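You operate a simulated robot arm through the tools that you are given. There is no shell and no other tool.

Carry out the task below with a simulated robot arm. There is one attempt and no reset: what you move stays moved.

JOB
Top up the blue reels. At the end: there are four blue reels in the top chest drawer, made up from those on the top of the blue chest; whatever was shut is shut again. Leave all else as you found it, and nothing knocked over (what rides in a drawer may roll over).

Only the result counts: the job must be done as asked and must still hold three seconds after the hand-in. Knocking over, shifting, dropping, spilling or breaking anything else fails it.

ROBOT AND FRAMES
A 7-joint arm with a two-finger parallel gripper, fixed in place. Base frame: the origin is at the foot of the arm, x ahead of it, y to its left, z up. Units: mm, degrees, N and s.
Its first joint turns from -132.0 to 132.0 degrees. Payload 3.91 kg.
Tool frame: the origin (TCP) lies between the finger pads and is the grasp point; the fingertips stand 30 mm ahead of it; z points along the fingers, y is the line along which they close. Largest opening 110 mm; finger width 20, thickness 10; the body of the gripper, 48 by 112 mm, starts 55 mm behind the TCP.
Orientation is that of the tool frame in the base frame, as [roll, pitch, yaw] about the fixed x, y, z axes, in that order (R = Rz(yaw) Ry(pitch) Rx(roll)). With the fingers straight down and closing along the base's y, the tool's x points along the base's -x, its y along +y and its z along -z.

CONTROLS
- The arm moves only by the tool play_rows. Its argument "deltas" is a list of rows, each an object (a shift or turn left out is 0, a gripper value left out holds the last) with "turn": the turn, a rotation vector about the tool's x, y, z in degrees, a list of three; "dp": the shift along the tool's x, y, z in m, a list of three; "hand": the gripper command, from -1 (shut) to 1 (fully open), values between in proportion. In form: [{"turn": [wx, wy, wz], "dp": [tx, ty, tz], "hand": hand}, ...]. A call has 1 to 20 rows; each row shifts and turns the commanded pose from where the row before left it, along the tool's axes as they then stand. Each row takes 0.2 s and may step no farther than 50 mm and 8.6 degrees from the row before; otherwise, or with a gripper value out of range, the whole call is refused. Where a pose cannot be reached the arm comes as near as it can. A force on the tool above 40 N (or 10 N above the force at the start of the call, whichever is more), or a blocked arm, ends the call early, and 0.2 s more pass. Each finger travels about 108 mm/s and halts on what it meets, pressing with about 39 N; the grip force reading is that of the motor and also rises with nothing between the fingers. The clock runs only during rows and for 0.2 s after the last one: add rows that do not move to give the fingers time. The reply holds the time, the measured pose of the TCP, the force on the tool along the base axes, the opening and the grip force, in the units named above and with some noise, with the torque about the TCP (base axes, N m) and any sound that the robot's microphone picked up, and new pictures: "pictures" is both (left out), scene, wrist or none.
- Cameras (640 x 400 px; columns grow to the right, rows downward): "scene" is fixed at [52.4, 500.7, 1608.4]; the picture's right is [-0.02, -1.00, 0.00], its down [-0.75, 0.01, -0.66] and it looks along [0.66, -0.01, -0.75] (base axes); focal length 339 px, centre (320, 200). "wrist" rides on the gripper at [72, 17, -103] in the tool frame; the picture's right is [-0.23, 0.97, 0.00], its down [-0.76, -0.18, -0.62] and it looks along [-0.61, -0.14, 0.78] (tool axes); focal length 222 px, centre (320, 200). There is no depth. A picture from a camera that has moved, and an enlarged one, comes with that camera's place and axes in the base frame and with its lens.
- zoom(camera, box): a new picture of the part [left, top, right, bottom] of that camera's present view, enlarged. The clock stands still meanwhile.
- finish_job(): hands the job in; it is judged then, once.

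Nothing tells you positions but the pictures and the camera data. Unless the task says otherwise, let go and move clear before handing in.

The tools are called as a command line: name --argument value ..., lists and objects as JSON in quotes. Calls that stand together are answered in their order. play_rows: Moves the arm, as the interface text tells. Its arguments: {"type":"object","properties":{"deltas":{"type":"array","items":{"type":"object","properties":{"turn":{"type":"array","items":{"type":"number"}},"dp":{"type":"array","items":{"type":"number"}},"hand":{"type":"number"}}}},"pictures":{"type":"string","enum":["both","scene","wrist","none"]}},"required":["deltas"]} The other tools are called the same way: zoom (camera, box) takes an enlarged picture of a part of a camera's view; finish_job () hands the job in.

At the start:

```text
time: 0.0
tool_pos: [625.9, 303.8, 1114.5]
orientation: [-180.0, 0.0, -180.0]
force: [-0.2, 0.6, -0.3]
moment: [0.01, 0.01, 0.05]
finger_gap: 110.1
gripper_force: 0.2
```

scene: 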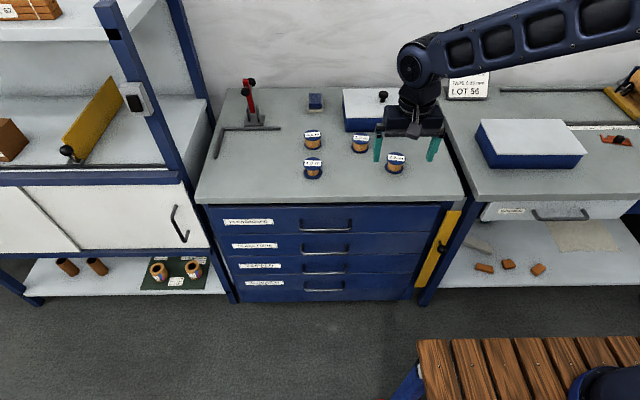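
wrist: 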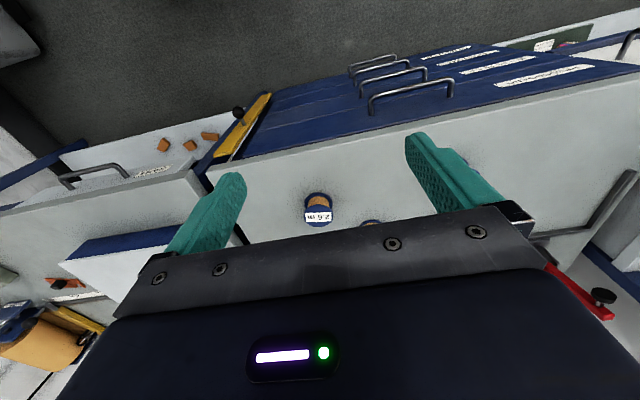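

I see a blue chest with four drawers, four reels on its top, and shelves either side. I'll look closer at the reels, the labels and the drawer latch first.

zoom --camera "scene" --box '[280, 80, 440, 190]'

zoom --camera "scene" --box '[190, 190, 480, 310]'

zoom --camera "scene" --box '[400, 190, 480, 300]'

zoom --camera "scene" --box '[130, 240, 250, 310]'

zoom --camera "wrist" --box '[200, 30, 480, 230]'

```text
3.64 times, centred on (360, 135) of scene
camera zoom: at [52.4, 500.7, 1608.4], right [-0.02, -1.0, 0.0], down [-0.75, 0.01, -0.66], along [0.66, -0.01, -0.75], focal length 1232 px, centre (174, 436)
```

zoom: 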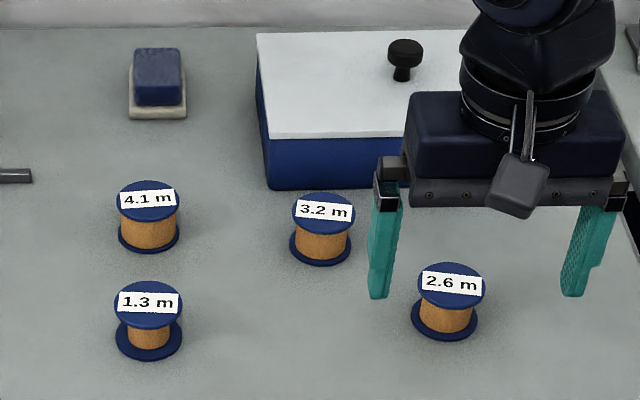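

```text
2.21 times, centred on (335, 250) of scene
camera zoom: at [52.4, 500.7, 1608.4], right [-0.02, -1.0, 0.0], down [-0.75, 0.01, -0.66], along [0.66, -0.01, -0.75], focal length 747 px, centre (287, 90)
```

zoom: 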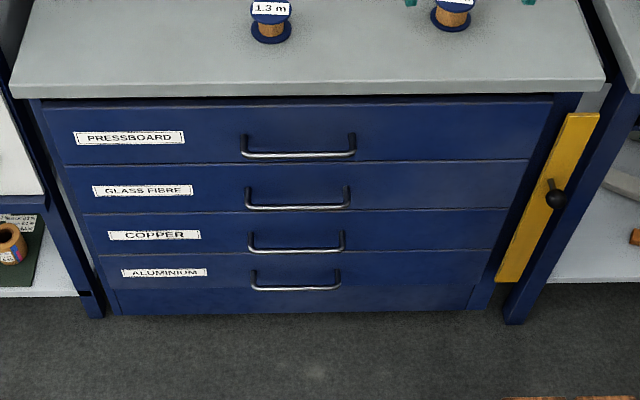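

```text
3.64 times, centred on (440, 245) of scene
camera zoom: at [52.4, 500.7, 1608.4], right [-0.02, -1.0, 0.0], down [-0.75, 0.01, -0.66], along [0.66, -0.01, -0.75], focal length 1232 px, centre (-116, 36)
```

zoom: 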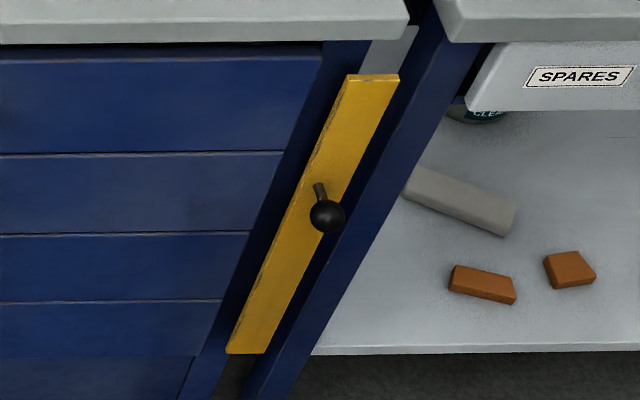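

```text
5.33 times, centred on (190, 275) of scene
camera zoom: at [52.4, 500.7, 1608.4], right [-0.02, -1.0, 0.0], down [-0.75, 0.01, -0.66], along [0.66, -0.01, -0.75], focal length 1806 px, centre (1013, -200)
```

zoom: 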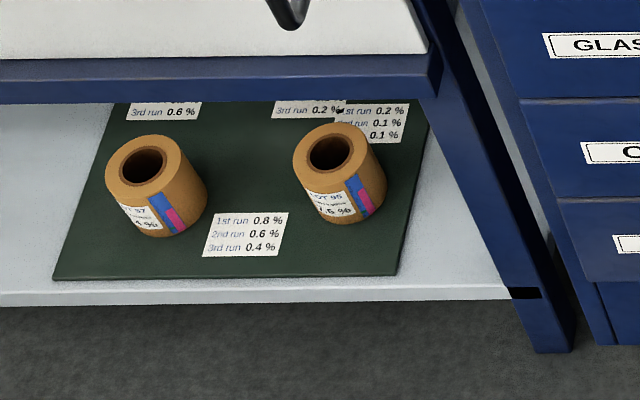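

```text
2.00 times, centred on (340, 130) of wrist
camera zoom: at [555.1, 318.8, 1218.9], right [0.23, 0.97, 0.0], down [0.76, -0.18, 0.62], along [0.61, -0.14, -0.78], focal length 444 px, centre (280, 340)
```

zoom: 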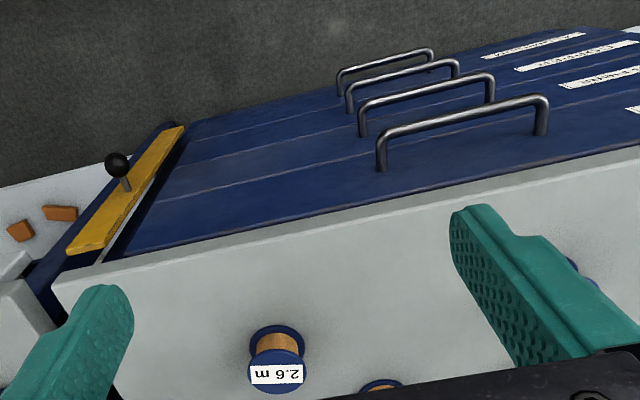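

The reels stand on a chest top at about z=850, and the top drawer (PRESSBOARD) has its handle near (701, 475, 724). Before planning I need to see the yellow bar and whether it locks the drawers.

zoom --camera "wrist" --box '[200, 70, 300, 170]'

zoom --camera "scene" --box '[420, 195, 480, 235]'

zoom --camera "wrist" --box '[330, 20, 500, 130]'

zoom --camera "scene" --box '[190, 70, 340, 170]'

zoom --camera "scene" --box '[440, 40, 640, 180]'

zoom --camera "scene" --box '[0, 60, 200, 200]'

```text
4.00 times, centred on (250, 120) of wrist
camera zoom: at [555.1, 318.8, 1218.9], right [0.23, 0.97, 0.0], down [0.76, -0.18, 0.62], along [0.61, -0.14, -0.78], focal length 888 px, centre (600, 520)
```

zoom: 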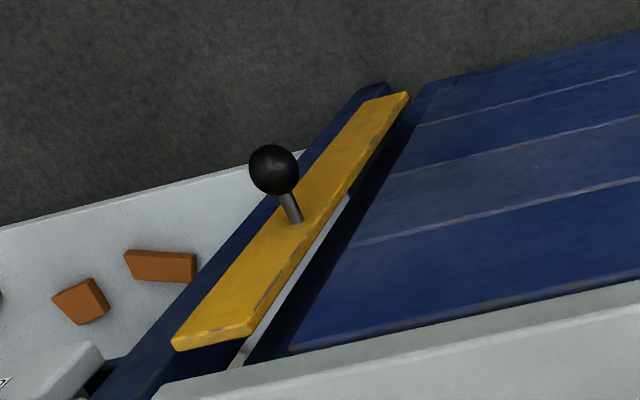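

```text
10.00 times, centred on (450, 215) of scene
camera zoom: at [52.4, 500.7, 1608.4], right [-0.02, -1.0, 0.0], down [-0.75, 0.01, -0.66], along [0.66, -0.01, -0.75], focal length 3387 px, centre (-980, 50)
```

zoom: 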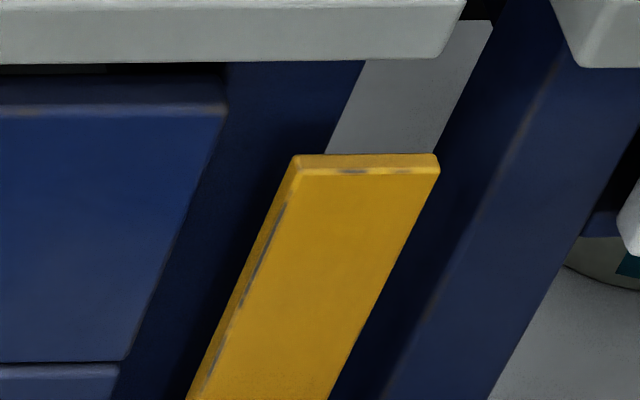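

```text
3.64 times, centred on (415, 75) of wrist
camera zoom: at [555.1, 318.8, 1218.9], right [0.23, 0.97, 0.0], down [0.76, -0.18, 0.62], along [0.61, -0.14, -0.78], focal length 808 px, centre (-26, 654)
```

zoom: 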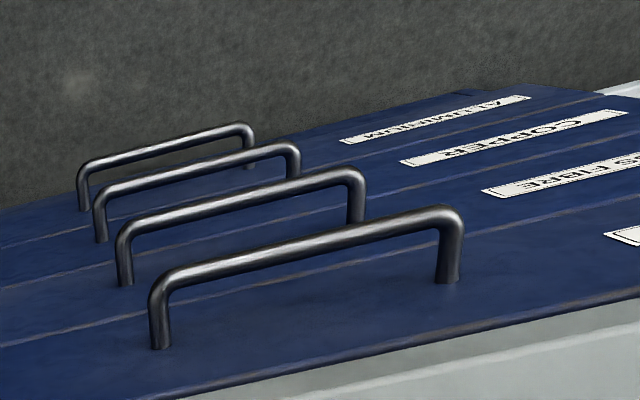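

```text
4.00 times, centred on (265, 120) of scene
camera zoom: at [52.4, 500.7, 1608.4], right [-0.02, -1.0, 0.0], down [-0.75, 0.01, -0.66], along [0.66, -0.01, -0.75], focal length 1355 px, centre (540, 520)
```

zoom: 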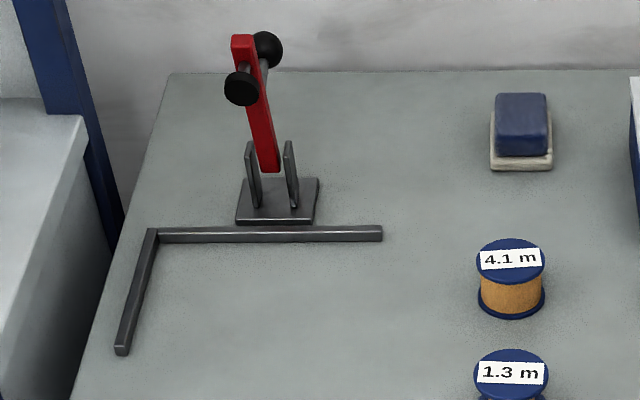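

```text
2.86 times, centred on (540, 110) of scene
camera zoom: at [52.4, 500.7, 1608.4], right [-0.02, -1.0, 0.0], down [-0.75, 0.01, -0.66], along [0.66, -0.01, -0.75], focal length 968 px, centre (-309, 457)
```

zoom: 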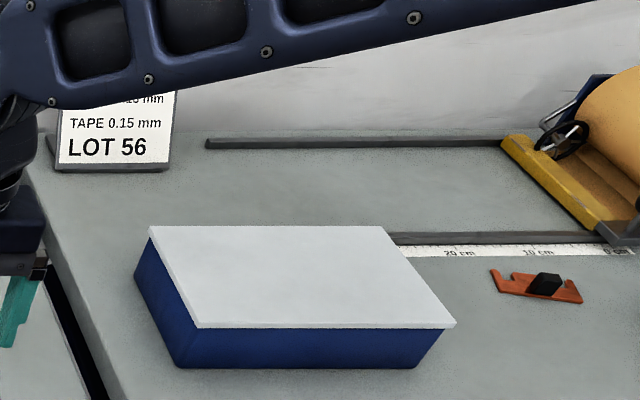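

```text
2.86 times, centred on (100, 130) of scene
camera zoom: at [52.4, 500.7, 1608.4], right [-0.02, -1.0, 0.0], down [-0.75, 0.01, -0.66], along [0.66, -0.01, -0.75], focal length 968 px, centre (949, 400)
```

zoom: 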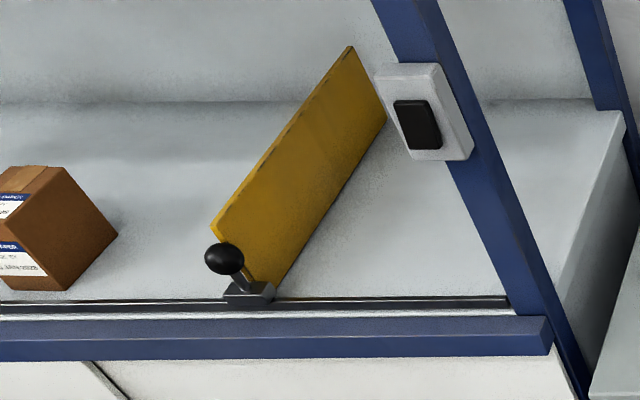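

The yellow bar sits about 24 mm to the right of the drawer edge, so it should not be blocking the drawers. I'll move in front of the top drawer handle, staying above and clear of it, and turn the gripper so the fingers close across the bar.

play_rows --deltas '[{"dp": [0, 0.0285, 0.03]}, {"dp": [0, 0.0285, 0.03]}, {"dp": [0, 0.0285, 0.03]}, {"dp": [0, 0.0285, 0.03]}, {"dp": [0, 0.0285, 0.03]}, {"dp": [0, 0.0285, 0.03]}, {"turn": [0, 0, 8.5]}, {"turn": [0, 0, 8.5]}, {"turn": [0, 0, 8.5]}, {"turn": [0, 0, 8.5]}, {"turn": [0, 0, 8.5]}, {"turn": [0, 0, 8.5]}, {"turn": [0, 0, 8.5]}, {"turn": [0, 0, 8.5]}, {"turn": [0, 0, 8.5]}, {"turn": [0, 0, 8.5]}, {"turn": [0, 0, 5]}]'

```text
time: 3.6
tool_pos: [623.3, 474.7, 935.1]
orientation: [-180.0, 0.0, 90.0]
force: [0.1, -1.0, -0.2]
moment: [0.0, 0.01, -0.02]
finger_gap: 110.0
gripper_force: 0.1
camera wrist: at [643.5, 545.7, 1039.1], right [0.97, -0.23, 0.0], down [-0.18, -0.76, 0.62], along [-0.14, -0.61, -0.78], focal length 222 px, centre (320, 200)
```

scene: 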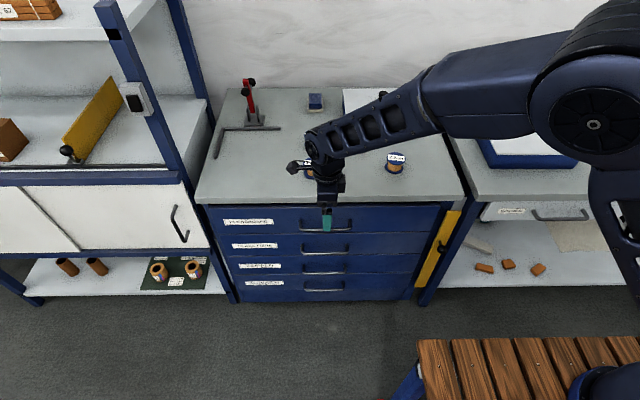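
wrist: 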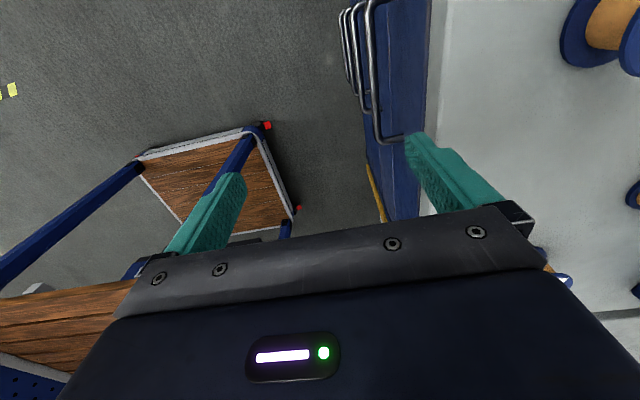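

The tool now faces the drawer front, with the handle visible in the wrist view. I'll zoom in to fix the handle's position more precisely.

zoom --camera "wrist" --box '[330, 0, 450, 150]'

zoom --camera "scene" --box '[270, 190, 380, 260]'

```text
2.67 times, centred on (390, 75) of wrist
camera zoom: at [643.5, 545.7, 1039.1], right [0.97, -0.23, 0.0], down [-0.18, -0.76, 0.62], along [-0.14, -0.61, -0.78], focal length 592 px, centre (133, 533)
```

zoom: 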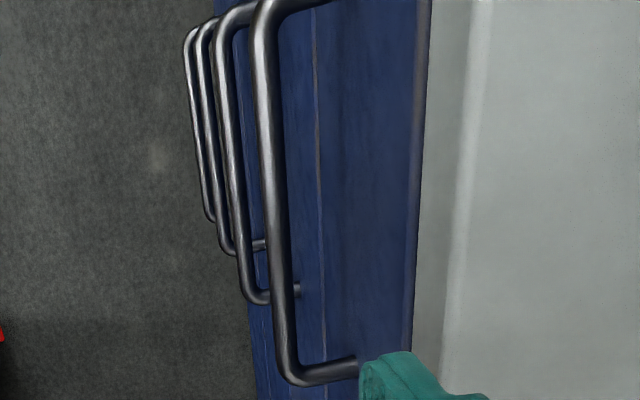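

```text
5.71 times, centred on (325, 225) of scene
camera zoom: at [52.4, 500.7, 1608.4], right [-0.02, -1.0, 0.0], down [-0.75, 0.01, -0.66], along [0.66, -0.01, -0.75], focal length 1935 px, centre (291, 57)
```

zoom: 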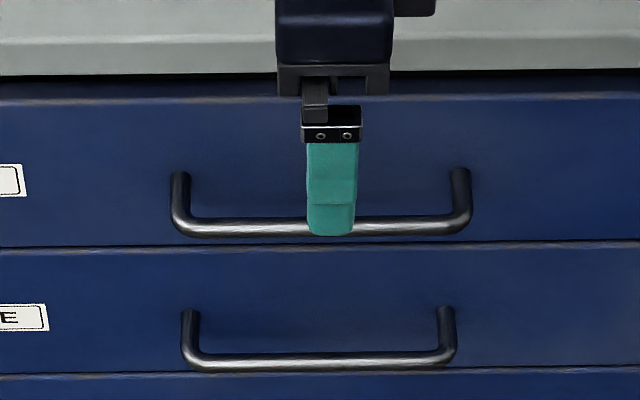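

The handle bar comes out at about x=698, z=728, centred on y≈473. I'll tilt the tool 40° forward, narrow the fingers to about 32 mm, and go to a standoff 100 mm short of the bar.

play_rows --deltas '[{"turn": [-8, 0, 0], "hand": -0.42}, {"turn": [-8, 0, 0]}, {"turn": [-8, 0, 0]}, {"turn": [-8, 0, 0]}, {"turn": [-8, 0, 0]}, {"dp": [-0.0006, -0.0253, 0.0315]}, {"dp": [-0.0006, -0.0253, 0.0315]}, {"dp": [-0.0006, -0.0253, 0.0315]}, {}]'

```text
time: 5.6
tool_pos: [628.5, 470.6, 815.0]
orientation: [139.9, 0.0, 90.1]
force: [0.2, 0.0, 0.0]
moment: [0.03, 0.02, -0.03]
finger_gap: 31.7
gripper_force: 0.0
camera wrist: at [577.1, 542.3, 904.5], right [0.75, -0.23, 0.63], down [-0.54, -0.76, 0.36], along [0.39, -0.61, -0.69], focal length 222 px, centre (320, 200)
```

scene: 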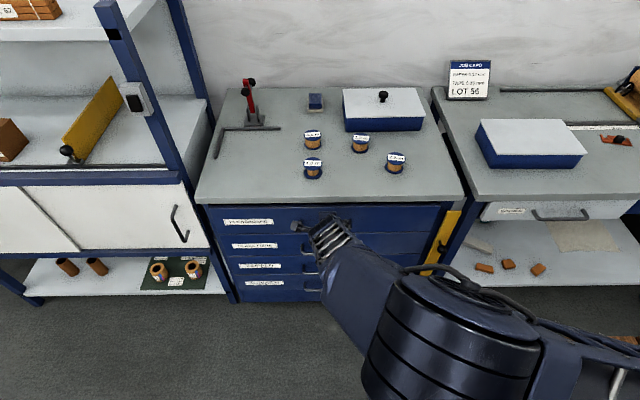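
wrist: 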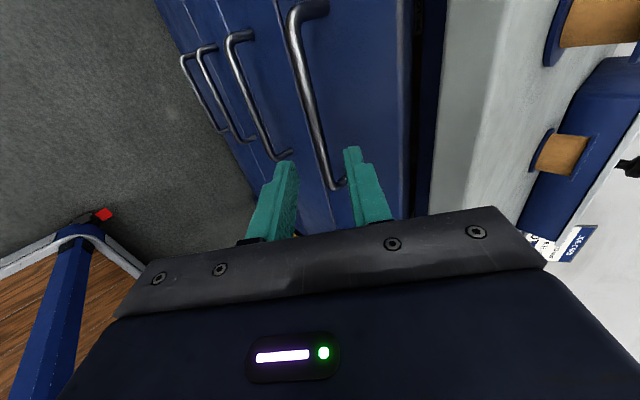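

My projection puts the bar between the two fingers, which matches the wrist view. Next I slide in along the tool axis, with contact ending the move early.

play_rows --deltas '[{"dp": [0, -0.0005, 0.025]}, {"dp": [0, -0.0005, 0.025]}, {"dp": [0, -0.0005, 0.025]}, {"dp": [0, -0.0005, 0.022]}, {}]'

zoom --camera "wrist" --box '[220, 80, 440, 230]'

```text
time: 6.8
tool_pos: [689.1, 472.0, 739.9]
orientation: [140.0, 0.0, 90.2]
force: [0.0, 0.0, 0.0]
moment: [0.0, -0.01, -0.02]
finger_gap: 32.0
gripper_force: 0.1
camera wrist: at [636.6, 542.8, 829.1], right [0.75, -0.23, 0.63], down [-0.54, -0.76, 0.36], along [0.39, -0.61, -0.69], focal length 222 px, centre (320, 200)
```

scene: 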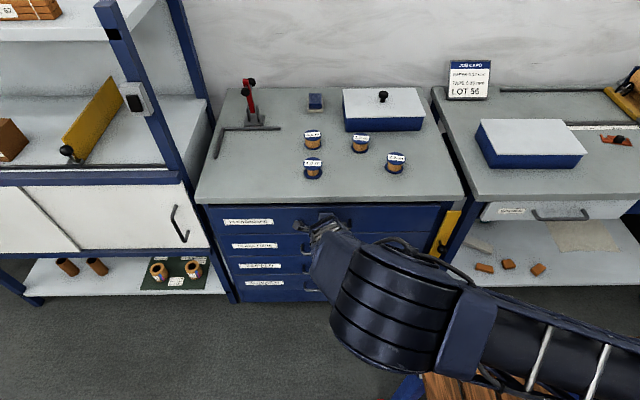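
wrist: 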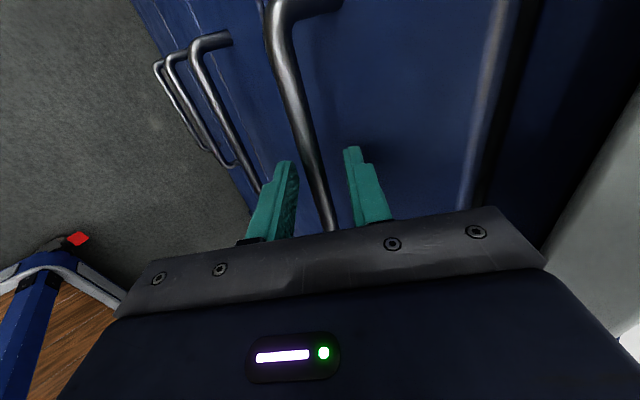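

```text
2.67 times, centred on (330, 155) of wrist
camera zoom: at [636.6, 542.8, 829.1], right [0.75, -0.23, 0.63], down [-0.54, -0.76, 0.36], along [0.39, -0.61, -0.69], focal length 592 px, centre (293, 320)
```

zoom: 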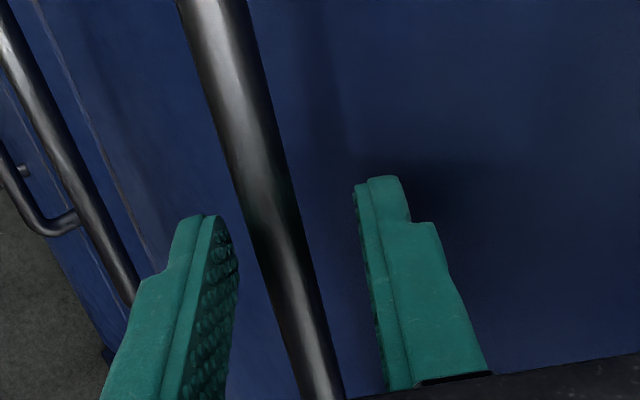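

The bar lies between the fingers with no contact. I'll close on it.

play_rows --deltas '[{"hand": -1}, {}, {}]' --pictures "wrist"

```text
time: 7.6
tool_pos: [688.9, 472.6, 738.5]
orientation: [140.1, 0.0, 90.1]
force: [-6.8, -0.3, -9.4]
moment: [-0.15, 0.13, 0.31]
finger_gap: 11.6
gripper_force: 44.6
camera wrist: at [636.0, 542.8, 828.7], right [0.75, -0.23, 0.63], down [-0.54, -0.76, 0.36], along [0.39, -0.61, -0.69], focal length 222 px, centre (320, 200)
```

wrist: 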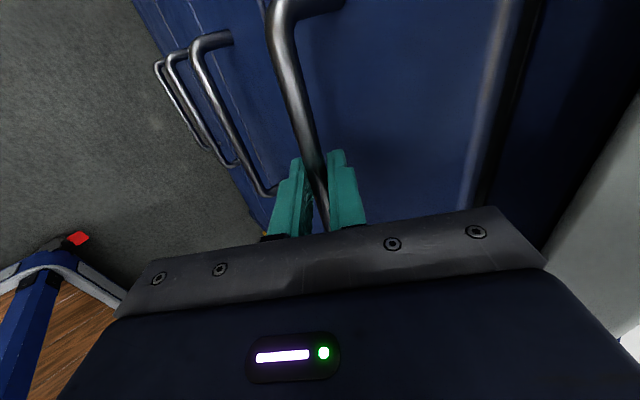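

The bar is gripped at 11.6 mm. I'll pull gently towards the robot and watch the force.

play_rows --deltas '[{"dp": [0, -0.00766, -0.00643]}, {"dp": [0, -0.00766, -0.00643]}, {"dp": [0, -0.00766, -0.00643]}, {}]'

```text
time: 8.6
tool_pos: [660.3, 471.5, 738.6]
orientation: [140.0, 0.1, 90.1]
force: [-1.9, -18.4, -11.9]
moment: [-0.7, 0.1, -0.1]
finger_gap: 11.7
gripper_force: 44.9
camera wrist: at [607.0, 543.0, 828.6], right [0.75, -0.23, 0.63], down [-0.54, -0.76, 0.36], along [0.39, -0.61, -0.69], focal length 222 px, centre (320, 200)
```

scene: 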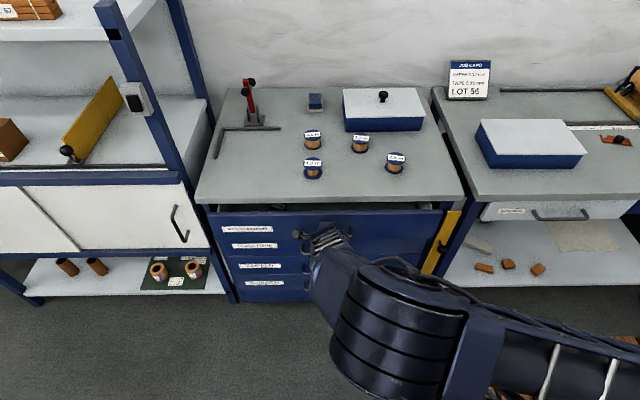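
wrist: 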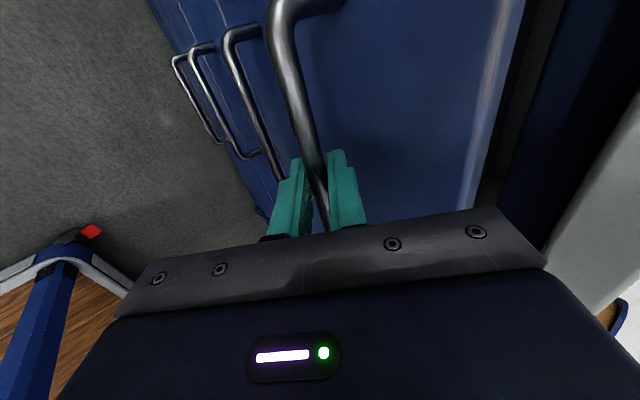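

The drawer is unlocked and sliding. I'll keep pulling and check the lateral force as it goes.

play_rows --deltas '[{"dp": [-0.0005, -0.01149, -0.00964]}, {"dp": [-0.0005, -0.01149, -0.00964]}, {"dp": [0, -0.01149, -0.00964]}, {"dp": [0, -0.01149, -0.00964]}, {}]' --pictures "none"

```text
time: 9.8
tool_pos: [601.2, 471.5, 738.5]
orientation: [140.0, 0.1, 90.0]
force: [-1.3, -28.2, -14.3]
moment: [-0.76, 0.09, -0.09]
finger_gap: 11.6
gripper_force: 44.5
```

A sideways force of −28 N has built up along y. I'll nudge 1.5 mm along +y to see which way relieves it.

play_rows --deltas '[{"dp": [0.0015, 0, 0]}, {}]' --pictures "none"

```text
time: 10.3
tool_pos: [600.1, 472.3, 738.8]
orientation: [140.0, 0.0, 90.0]
force: [0.5, -1.6, 3.7]
moment: [-0.35, -0.02, 0.23]
finger_gap: 11.8
gripper_force: 45.1
stopped in row 2: the force on the tool passed its limit at 43 N (the readings are from after the stop); the commanded pose is now the measured one
```

The force is relieved now, so the drawer's line of travel must run slightly towards −y. I'll keep pulling with a small −y drift.

play_rows --deltas '[{"dp": [-0.0005, -0.01149, -0.00964]}, {"dp": [-0.0005, -0.01149, -0.00964]}, {"dp": [-0.0005, -0.01149, -0.00964]}, {}]'

```text
time: 11.3
tool_pos: [554.5, 471.6, 738.1]
orientation: [139.9, 0.1, 90.0]
force: [-1.3, 11.8, 7.3]
moment: [-0.02, -0.02, 0.52]
finger_gap: 11.8
gripper_force: 45.2
camera wrist: at [503.3, 543.0, 828.6], right [0.75, -0.23, 0.63], down [-0.54, -0.76, 0.36], along [0.39, -0.61, -0.69], focal length 222 px, centre (320, 200)
```

scene: 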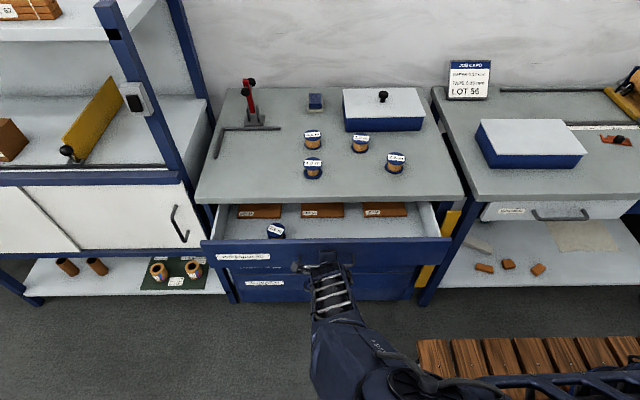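
wrist: 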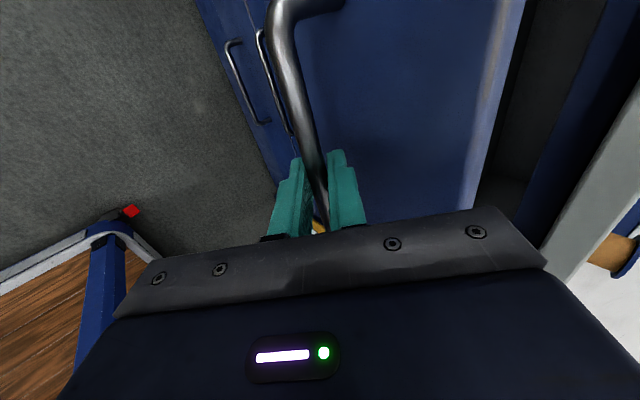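

I see one blue reel and three brown boards in the drawer so far. I'll zoom in and then open a bit further.

zoom --camera "scene" --box '[200, 195, 450, 280]'

zoom --camera "scene" --box '[220, 195, 330, 250]'

```text
2.56 times, centred on (325, 238) of scene
camera zoom: at [52.4, 500.7, 1608.4], right [-0.02, -1.0, 0.0], down [-0.75, 0.01, -0.66], along [0.66, -0.01, -0.75], focal length 867 px, centre (307, 104)
```

zoom: 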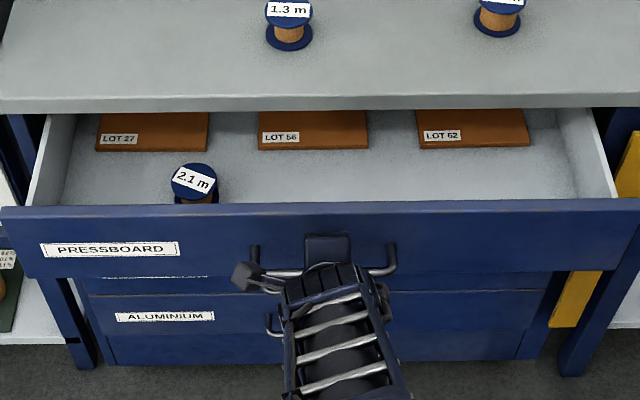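

```text
5.82 times, centred on (275, 222) of scene
camera zoom: at [52.4, 500.7, 1608.4], right [-0.02, -1.0, 0.0], down [-0.75, 0.01, -0.66], along [0.66, -0.01, -0.75], focal length 1970 px, centre (582, 69)
```

zoom: 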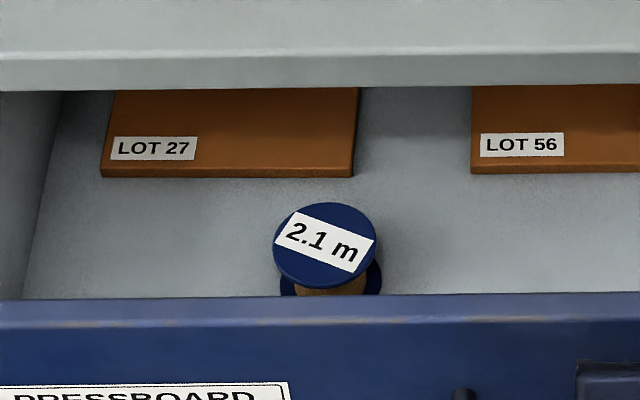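

The drawer holds one reel (2.1 m) so far. I'll open it further to get working room and see whether more reels sit at the back.

play_rows --deltas '[{"dp": [0.0005, -0.01149, -0.00964]}, {"dp": [0, -0.01149, -0.00964]}, {"dp": [0, -0.01149, -0.00964]}, {"dp": [0, -0.01149, -0.00964]}, {}]'

```text
time: 12.5
tool_pos: [496.9, 471.7, 738.2]
orientation: [140.0, 0.1, 89.9]
force: [-0.4, 4.3, 2.4]
moment: [-0.32, -0.02, 0.35]
finger_gap: 11.7
gripper_force: 44.8
camera wrist: at [444.4, 543.2, 828.5], right [0.75, -0.23, 0.63], down [-0.54, -0.76, 0.36], along [0.39, -0.61, -0.69], focal length 222 px, centre (320, 200)
```

scene: 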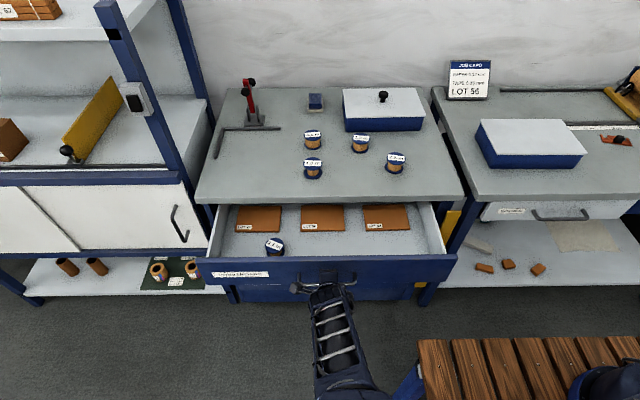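
wrist: 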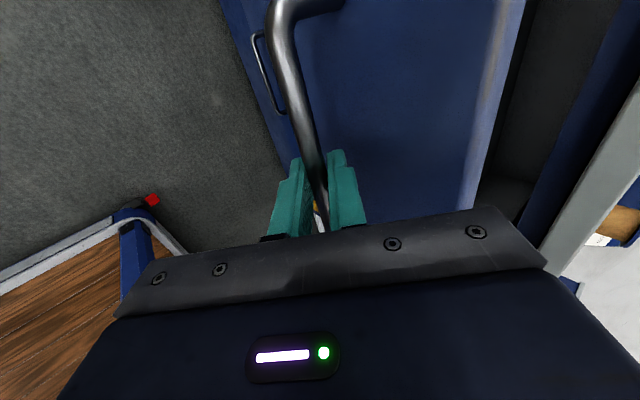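

The drawer is open about 190 mm and nothing else shows yet. I'll go a little further so I can see behind the boards.

play_rows --deltas '[{"dp": [0, -0.01149, -0.00964]}, {"dp": [0, -0.01149, -0.00964]}, {"dp": [0, -0.01149, -0.00964]}, {"dp": [0, -0.01149, -0.00964]}, {}]'

zoom --camera "scene" --box '[190, 190, 470, 310]'

```text
time: 13.7
tool_pos: [436.2, 471.5, 738.7]
orientation: [139.9, 0.0, 89.8]
force: [-0.5, -0.3, 21.8]
moment: [-0.25, -0.16, 0.45]
finger_gap: 11.7
gripper_force: 44.3
camera wrist: at [383.8, 543.0, 828.5], right [0.74, -0.23, 0.63], down [-0.54, -0.76, 0.36], along [0.39, -0.61, -0.69], focal length 222 px, centre (320, 200)
```

scene: 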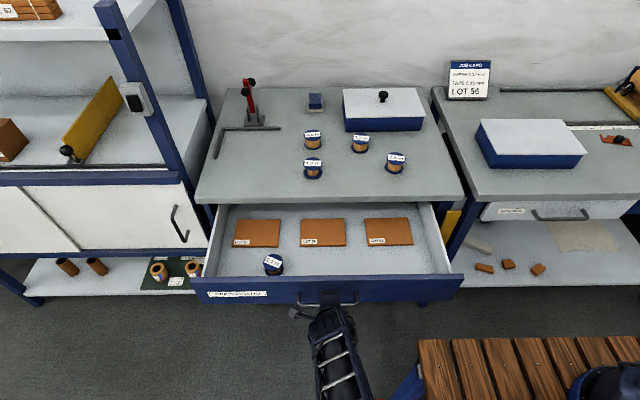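
wrist: 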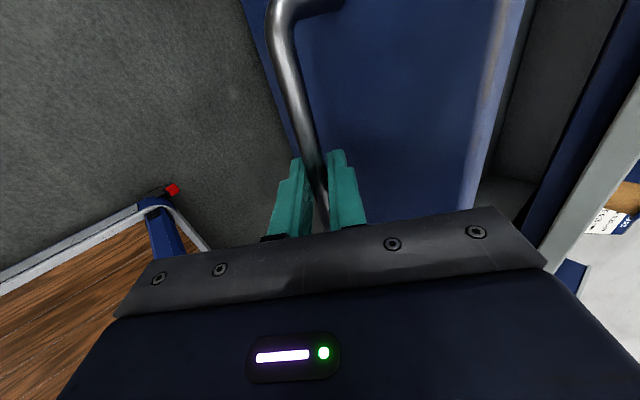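

```text
2.29 times, centred on (330, 250) of scene
camera zoom: at [52.4, 500.7, 1608.4], right [-0.02, -1.0, 0.0], down [-0.75, 0.01, -0.66], along [0.66, -0.01, -0.75], focal length 774 px, centre (297, 86)
```

zoom: 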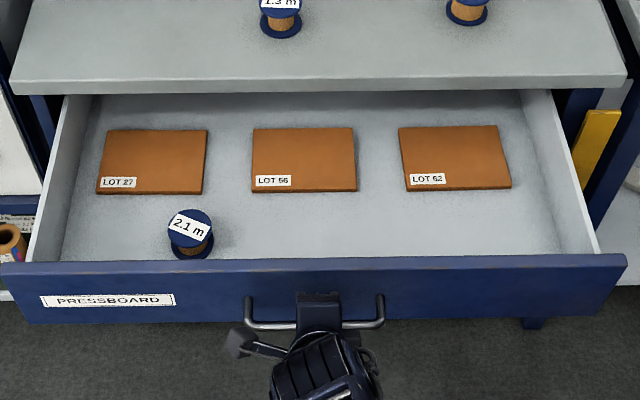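

One reel is in the drawer and the visible part of the back is otherwise empty. I'll release the handle and retreat, then use the wrist camera to look deep into the drawer before counting.

play_rows --deltas '[{"hand": -0.42}, {}, {"dp": [0, 0, -0.03]}, {"dp": [0, 0, -0.04]}, {"dp": [0, 0, -0.04]}, {}]'

```text
time: 15.1
tool_pos: [364.7, 472.6, 823.2]
orientation: [140.0, 0.0, 89.9]
force: [-0.2, 0.2, -0.1]
moment: [-0.02, -0.02, 0.02]
finger_gap: 32.1
gripper_force: 0.1
camera wrist: at [312.8, 543.5, 912.3], right [0.75, -0.23, 0.63], down [-0.54, -0.76, 0.36], along [0.39, -0.61, -0.69], focal length 222 px, centre (320, 200)
```

scene: 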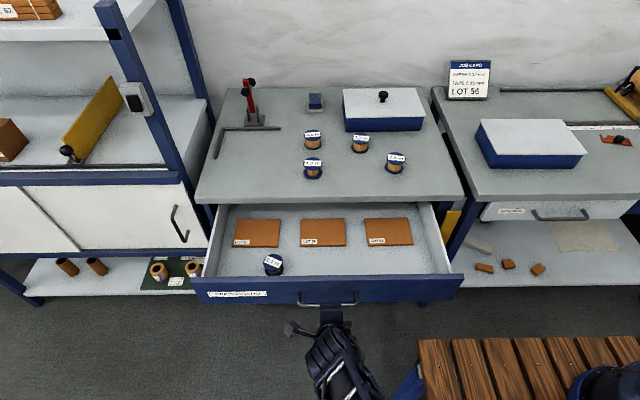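
wrist: 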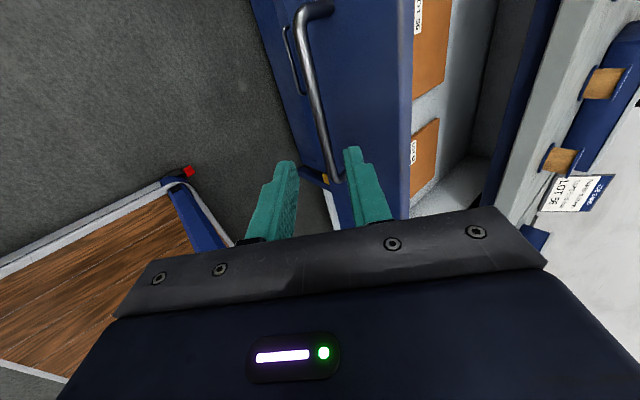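

I'm clear of the handle. I'll rise, bring the tool upright and turn it back to yaw 180.

play_rows --deltas '[{"dp": [0, 0.02845, -0.0339]}, {"dp": [0, 0.02845, -0.0339]}, {"dp": [0, 0.02845, -0.0339]}, {"dp": [0, 0.02845, -0.0339]}, {"turn": [8, 0, 0]}, {"turn": [8, 0, 0]}, {"turn": [8, 0, 0]}, {"turn": [8, 0, 0]}, {"turn": [8, 0, 0]}, {"turn": [0, 0, -8.5]}, {"turn": [0, 0, -8.5]}, {"turn": [0, 0, -8.5]}, {"turn": [0, 0, -8.5]}, {"turn": [0, 0, -8.5]}, {"turn": [0, 0, -8.5]}, {"turn": [0, 0, -8.5]}, {"turn": [0, 0, -8.5]}, {"turn": [0, 0, -8.5]}, {"turn": [0, 0, -8.5]}]' --pictures "none"

```text
time: 19.1
tool_pos: [379.8, 479.3, 993.1]
orientation: [-180.0, 0.0, 175.0]
force: [-0.4, 0.0, -0.2]
moment: [-0.02, -0.02, -0.02]
finger_gap: 32.0
gripper_force: 0.3
out of reach, approached as far as the arm can: row 3, 4
```

play_rows --deltas '[{"turn": [0, 0, -5]}, {"dp": [-0.0397, -0.0035, 0.0166]}, {"dp": [-0.0397, -0.0035, 0.0166]}, {"dp": [-0.0397, -0.0035, 0.0166]}, {"dp": [-0.0397, -0.0035, 0.0166]}, {"dp": [-0.0397, -0.0035, 0.0166]}, {"dp": [-0.0397, -0.0035, 0.0166]}, {"turn": [0, -7, 0], "hand": -1}, {"turn": [0, -7, 0]}, {"turn": [0, -7, 0]}, {"turn": [0, -7, 0]}, {"turn": [0, -7, 0]}, {}]'

```text
time: 21.9
tool_pos: [618.5, 457.7, 893.5]
orientation: [-179.9, 35.1, 179.9]
force: [0.7, -0.4, -0.9]
moment: [0.0, -0.03, 0.0]
finger_gap: 0.0
gripper_force: 37.7
camera wrist: at [501.2, 473.8, 937.2], right [0.19, 0.97, 0.13], down [0.26, -0.18, 0.95], along [0.95, -0.14, -0.29], focal length 222 px, centre (320, 200)
```

scene: 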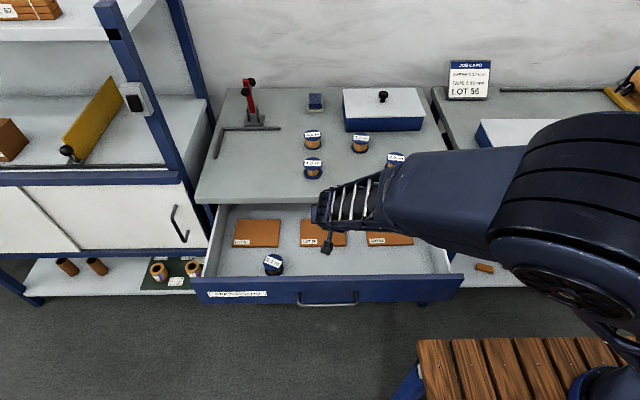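
wrist: 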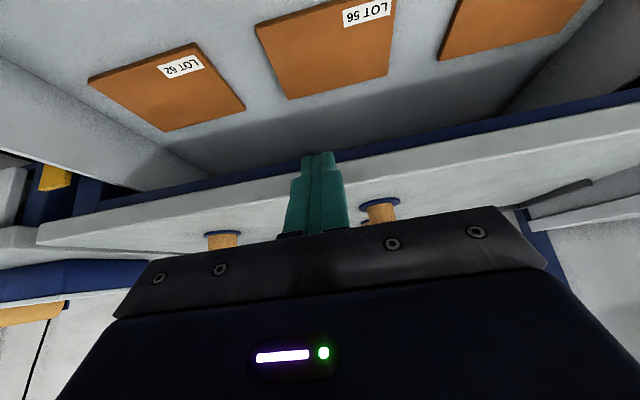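

I can see the boards from behind and part of the drawer's back. I'll drop 50 mm to look right to the back wall.

play_rows --deltas '[{"dp": [0.01435, 0, 0.0205]}, {"dp": [0.01435, 0, 0.0205]}, {}]' --pictures "wrist"

zoom --camera "wrist" --box '[0, 0, 640, 240]'

zoom --camera "wrist" --box '[100, 90, 400, 230]'

zoom --camera "wrist" --box '[320, 60, 620, 220]'

```text
time: 22.7
tool_pos: [618.9, 459.5, 843.6]
orientation: [-179.9, 35.0, 180.0]
force: [-0.5, -0.6, -0.6]
moment: [-0.01, 0.0, 0.0]
finger_gap: 0.0
gripper_force: 37.7
camera wrist: at [502.1, 475.3, 886.2], right [0.19, 0.97, 0.13], down [0.27, -0.18, 0.95], along [0.95, -0.14, -0.29], focal length 222 px, centre (320, 200)
```

wrist: 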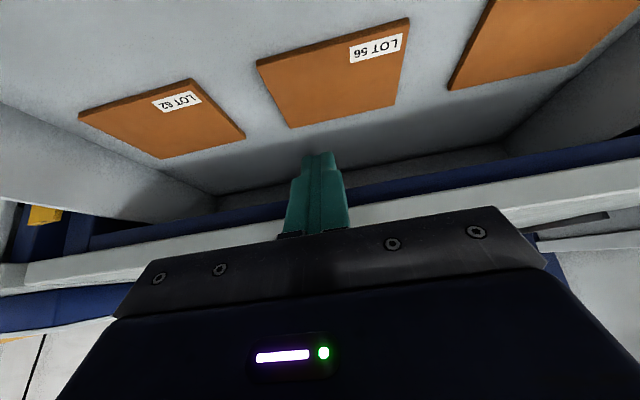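

```text
1.00 times, centred on (320, 120) of wrist (not enlarged: the box is as wide or as high as the picture)
camera zoom: at [502.1, 475.3, 886.2], right [0.19, 0.97, 0.13], down [0.27, -0.18, 0.95], along [0.95, -0.14, -0.29], focal length 222 px, centre (320, 280)
```

zoom: 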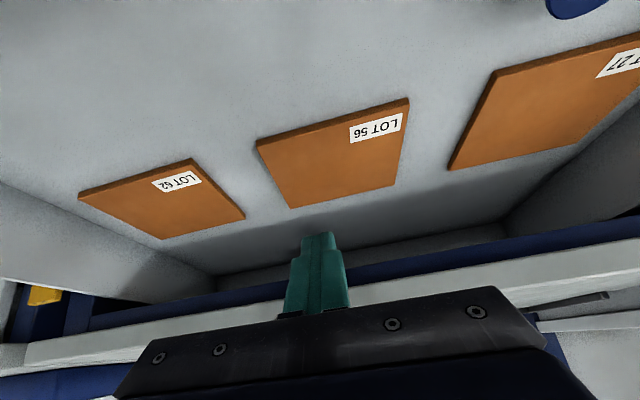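

```text
2.13 times, centred on (250, 160) of wrist
camera zoom: at [502.1, 475.3, 886.2], right [0.19, 0.97, 0.13], down [0.27, -0.18, 0.95], along [0.95, -0.14, -0.29], focal length 474 px, centre (469, 285)
```

zoom: 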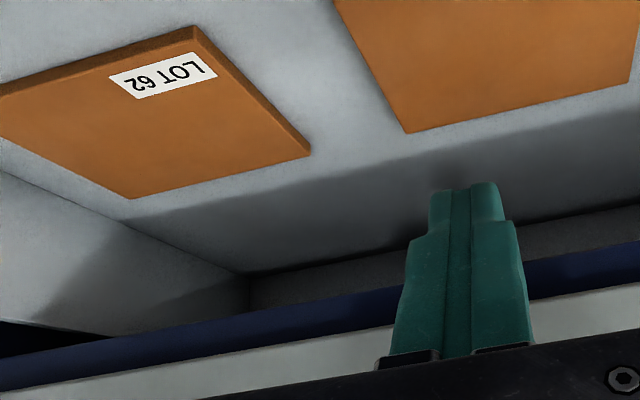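

```text
2.13 times, centred on (470, 140) of wrist
camera zoom: at [502.1, 475.3, 886.2], right [0.19, 0.97, 0.13], down [0.27, -0.18, 0.95], along [0.95, -0.14, -0.29], focal length 474 px, centre (0, 328)
```

zoom: 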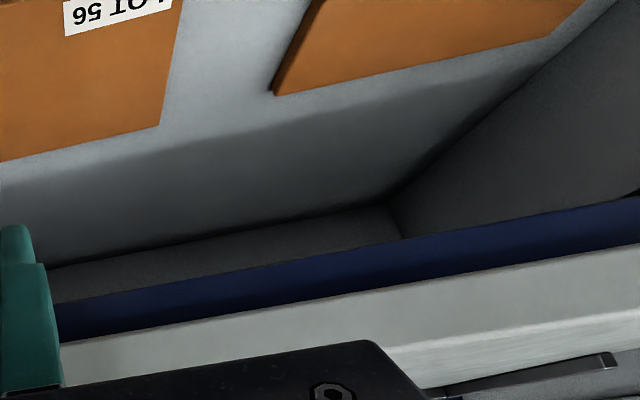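

The back wall is visible all the way across and there is nothing else in the drawer. It holds exactly one reel, so I need three from the chest top. I'll take 2.6 m, 1.3 m and 3.2 m as the nearest, starting by rising and moving towards the 2.6 m reel.

play_rows --deltas '[{"dp": [-0.0215, 0, -0.0307]}, {"dp": [-0.0215, 0, -0.0307]}, {"dp": [-0.0215, 0, -0.0307]}, {"dp": [-0.0215, 0, -0.0307]}, {"turn": [0, 7, 0]}, {"turn": [0, 7, 0]}, {"turn": [0, 7, 0], "hand": 0.45}, {"turn": [0, 7, 0]}, {"turn": [0, 7, 0]}, {"dp": [-0.0218, -0.035, -0.001]}, {"dp": [-0.0218, -0.035, -0.001]}, {"dp": [-0.0218, -0.035, -0.001]}, {"dp": [-0.0218, -0.035, -0.001]}, {"dp": [-0.0218, -0.035, -0.001]}, {"dp": [-0.0218, -0.035, -0.001]}, {}]'

```text
time: 26.1
tool_pos: [750.6, 248.4, 999.8]
orientation: [-179.8, -0.1, 179.9]
force: [-0.6, 0.0, 0.2]
moment: [-0.01, 0.02, -0.03]
finger_gap: 79.7
gripper_force: 0.1
camera wrist: at [678.9, 263.3, 1103.4], right [0.23, 0.97, 0.0], down [0.76, -0.18, 0.62], along [0.61, -0.14, -0.78], focal length 222 px, centre (320, 200)
```

scene: 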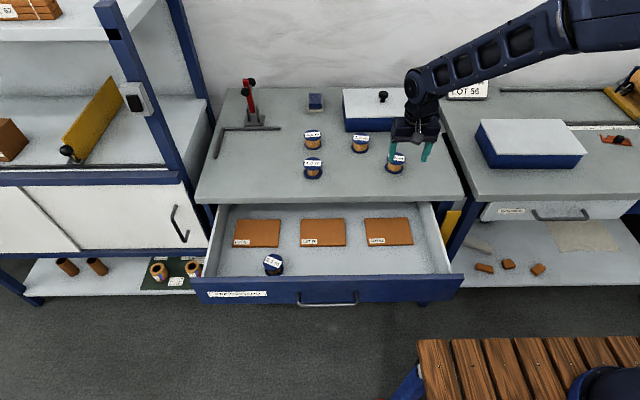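
wrist: 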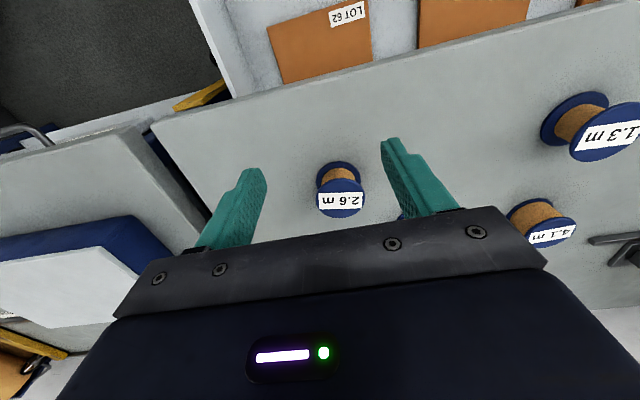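

The 2.6 m reel is between the fingertips in the view. I'll zoom to triangulate it with both cameras.

zoom --camera "wrist" --box '[280, 140, 400, 230]'

zoom --camera "scene" --box '[360, 130, 440, 190]'

zoom --camera "wrist" --box '[480, 60, 640, 260]'

zoom --camera "scene" --box '[280, 110, 400, 200]'

```text
4.44 times, centred on (340, 185) of wrist
camera zoom: at [678.9, 263.3, 1103.4], right [0.23, 0.97, 0.0], down [0.76, -0.18, 0.62], along [0.61, -0.14, -0.78], focal length 987 px, centre (231, 267)
```

zoom: 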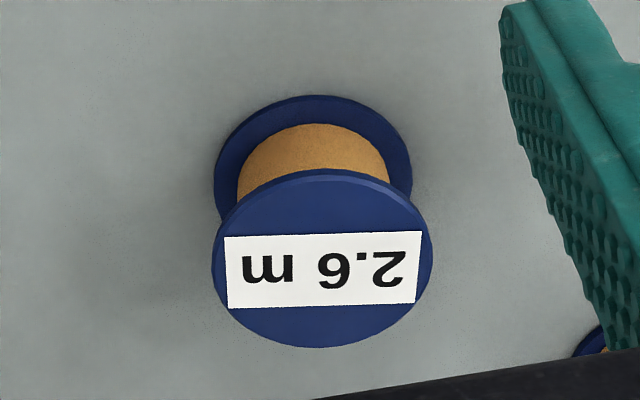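

```text
6.67 times, centred on (400, 160) of scene
camera zoom: at [52.4, 500.7, 1608.4], right [-0.02, -1.0, 0.0], down [-0.75, 0.01, -0.66], along [0.66, -0.01, -0.75], focal length 2258 px, centre (-213, 467)
```

zoom: 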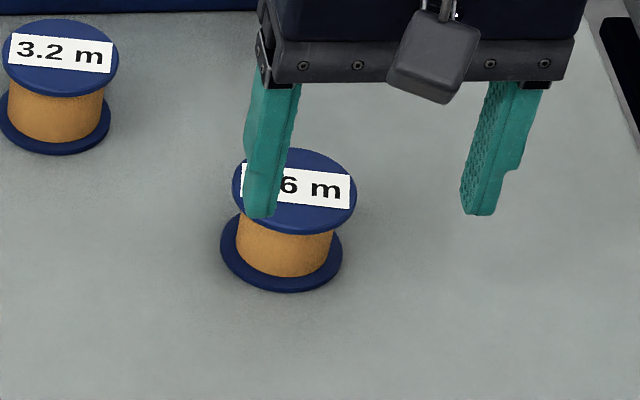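

```text
2.00 times, centred on (560, 160) of wrist
camera zoom: at [678.9, 263.3, 1103.4], right [0.23, 0.97, 0.0], down [0.76, -0.18, 0.62], along [0.61, -0.14, -0.78], focal length 444 px, centre (-160, 280)
```

zoom: 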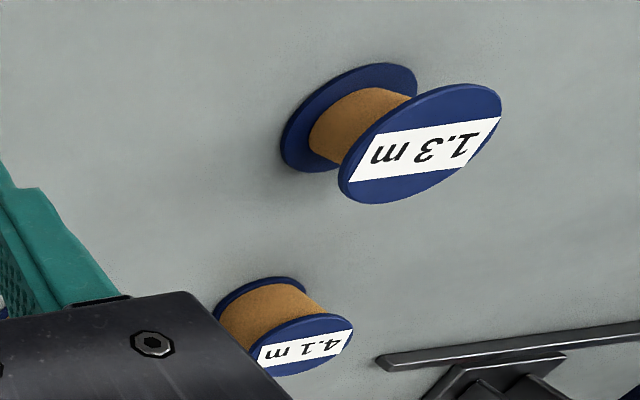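

```text
4.44 times, centred on (340, 155) of scene
camera zoom: at [52.4, 500.7, 1608.4], right [-0.02, -1.0, 0.0], down [-0.75, 0.01, -0.66], along [0.66, -0.01, -0.75], focal length 1505 px, centre (231, 400)
```

zoom: 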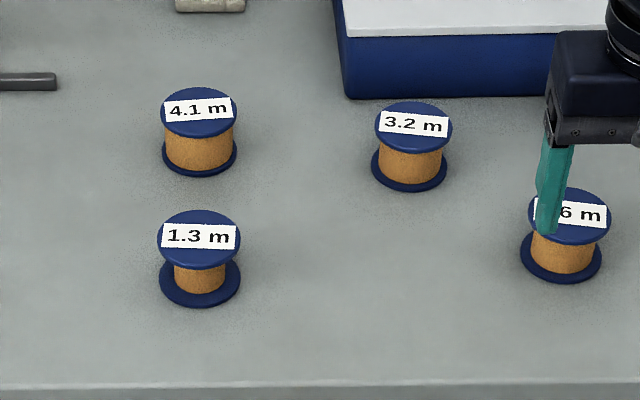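

Triangulation puts the 2.6 m reel top at about (844, 250, 898), diameter about 59 mm, with the chest top at about z=852. I'll move over it and come down with the fingers either side.

play_rows --deltas '[{"dp": [-0.0311, 0.0007, 0]}, {"dp": [-0.0311, 0.0007, 0]}, {"dp": [-0.0311, 0.0007, 0]}, {"dp": [0, 0, 0.03]}, {"dp": [0, 0, 0.03]}, {"dp": [0, 0, 0.02]}, {}]'

zoom --camera "scene" --box '[350, 120, 450, 190]'

zoom --camera "wrist" --box '[180, 100, 460, 260]'

```text
time: 27.7
tool_pos: [840.6, 250.7, 920.6]
orientation: [-179.9, -0.1, 179.8]
force: [1.0, 0.2, 0.2]
moment: [0.03, -0.03, 0.0]
finger_gap: 79.9
gripper_force: 0.1
camera wrist: at [770.7, 265.7, 1023.2], right [0.23, 0.97, 0.0], down [0.76, -0.18, 0.62], along [0.61, -0.14, -0.78], focal length 222 px, centre (320, 200)
```

scene: 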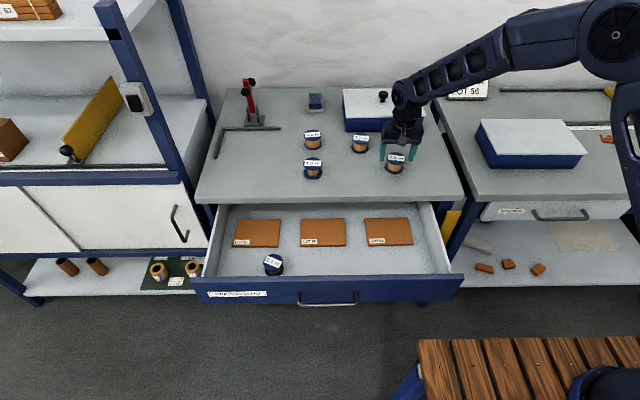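
wrist: 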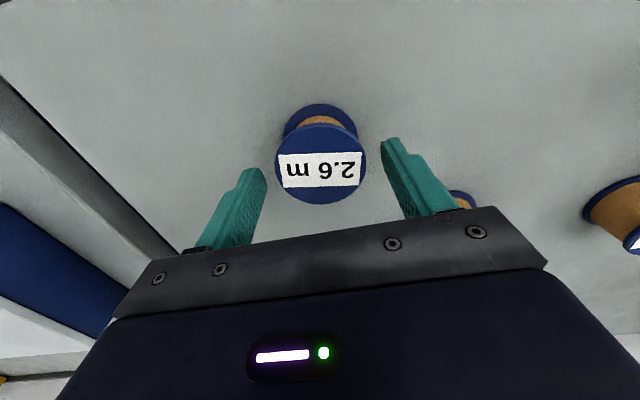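

```text
5.71 times, centred on (400, 155) of scene
camera zoom: at [52.4, 500.7, 1608.4], right [-0.02, -1.0, 0.0], down [-0.75, 0.01, -0.66], along [0.66, -0.01, -0.75], focal length 1935 px, centre (-137, 457)
```

zoom: 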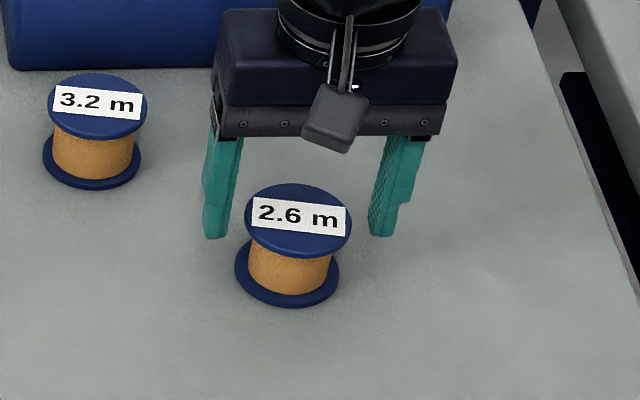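

```text
2.29 times, centred on (320, 180) of wrist
camera zoom: at [770.7, 265.7, 1023.2], right [0.23, 0.97, 0.0], down [0.76, -0.18, 0.62], along [0.61, -0.14, -0.78], focal length 508 px, centre (320, 246)
```

zoom: 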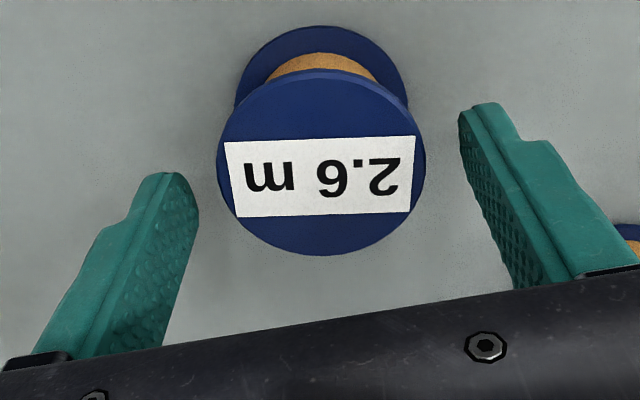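

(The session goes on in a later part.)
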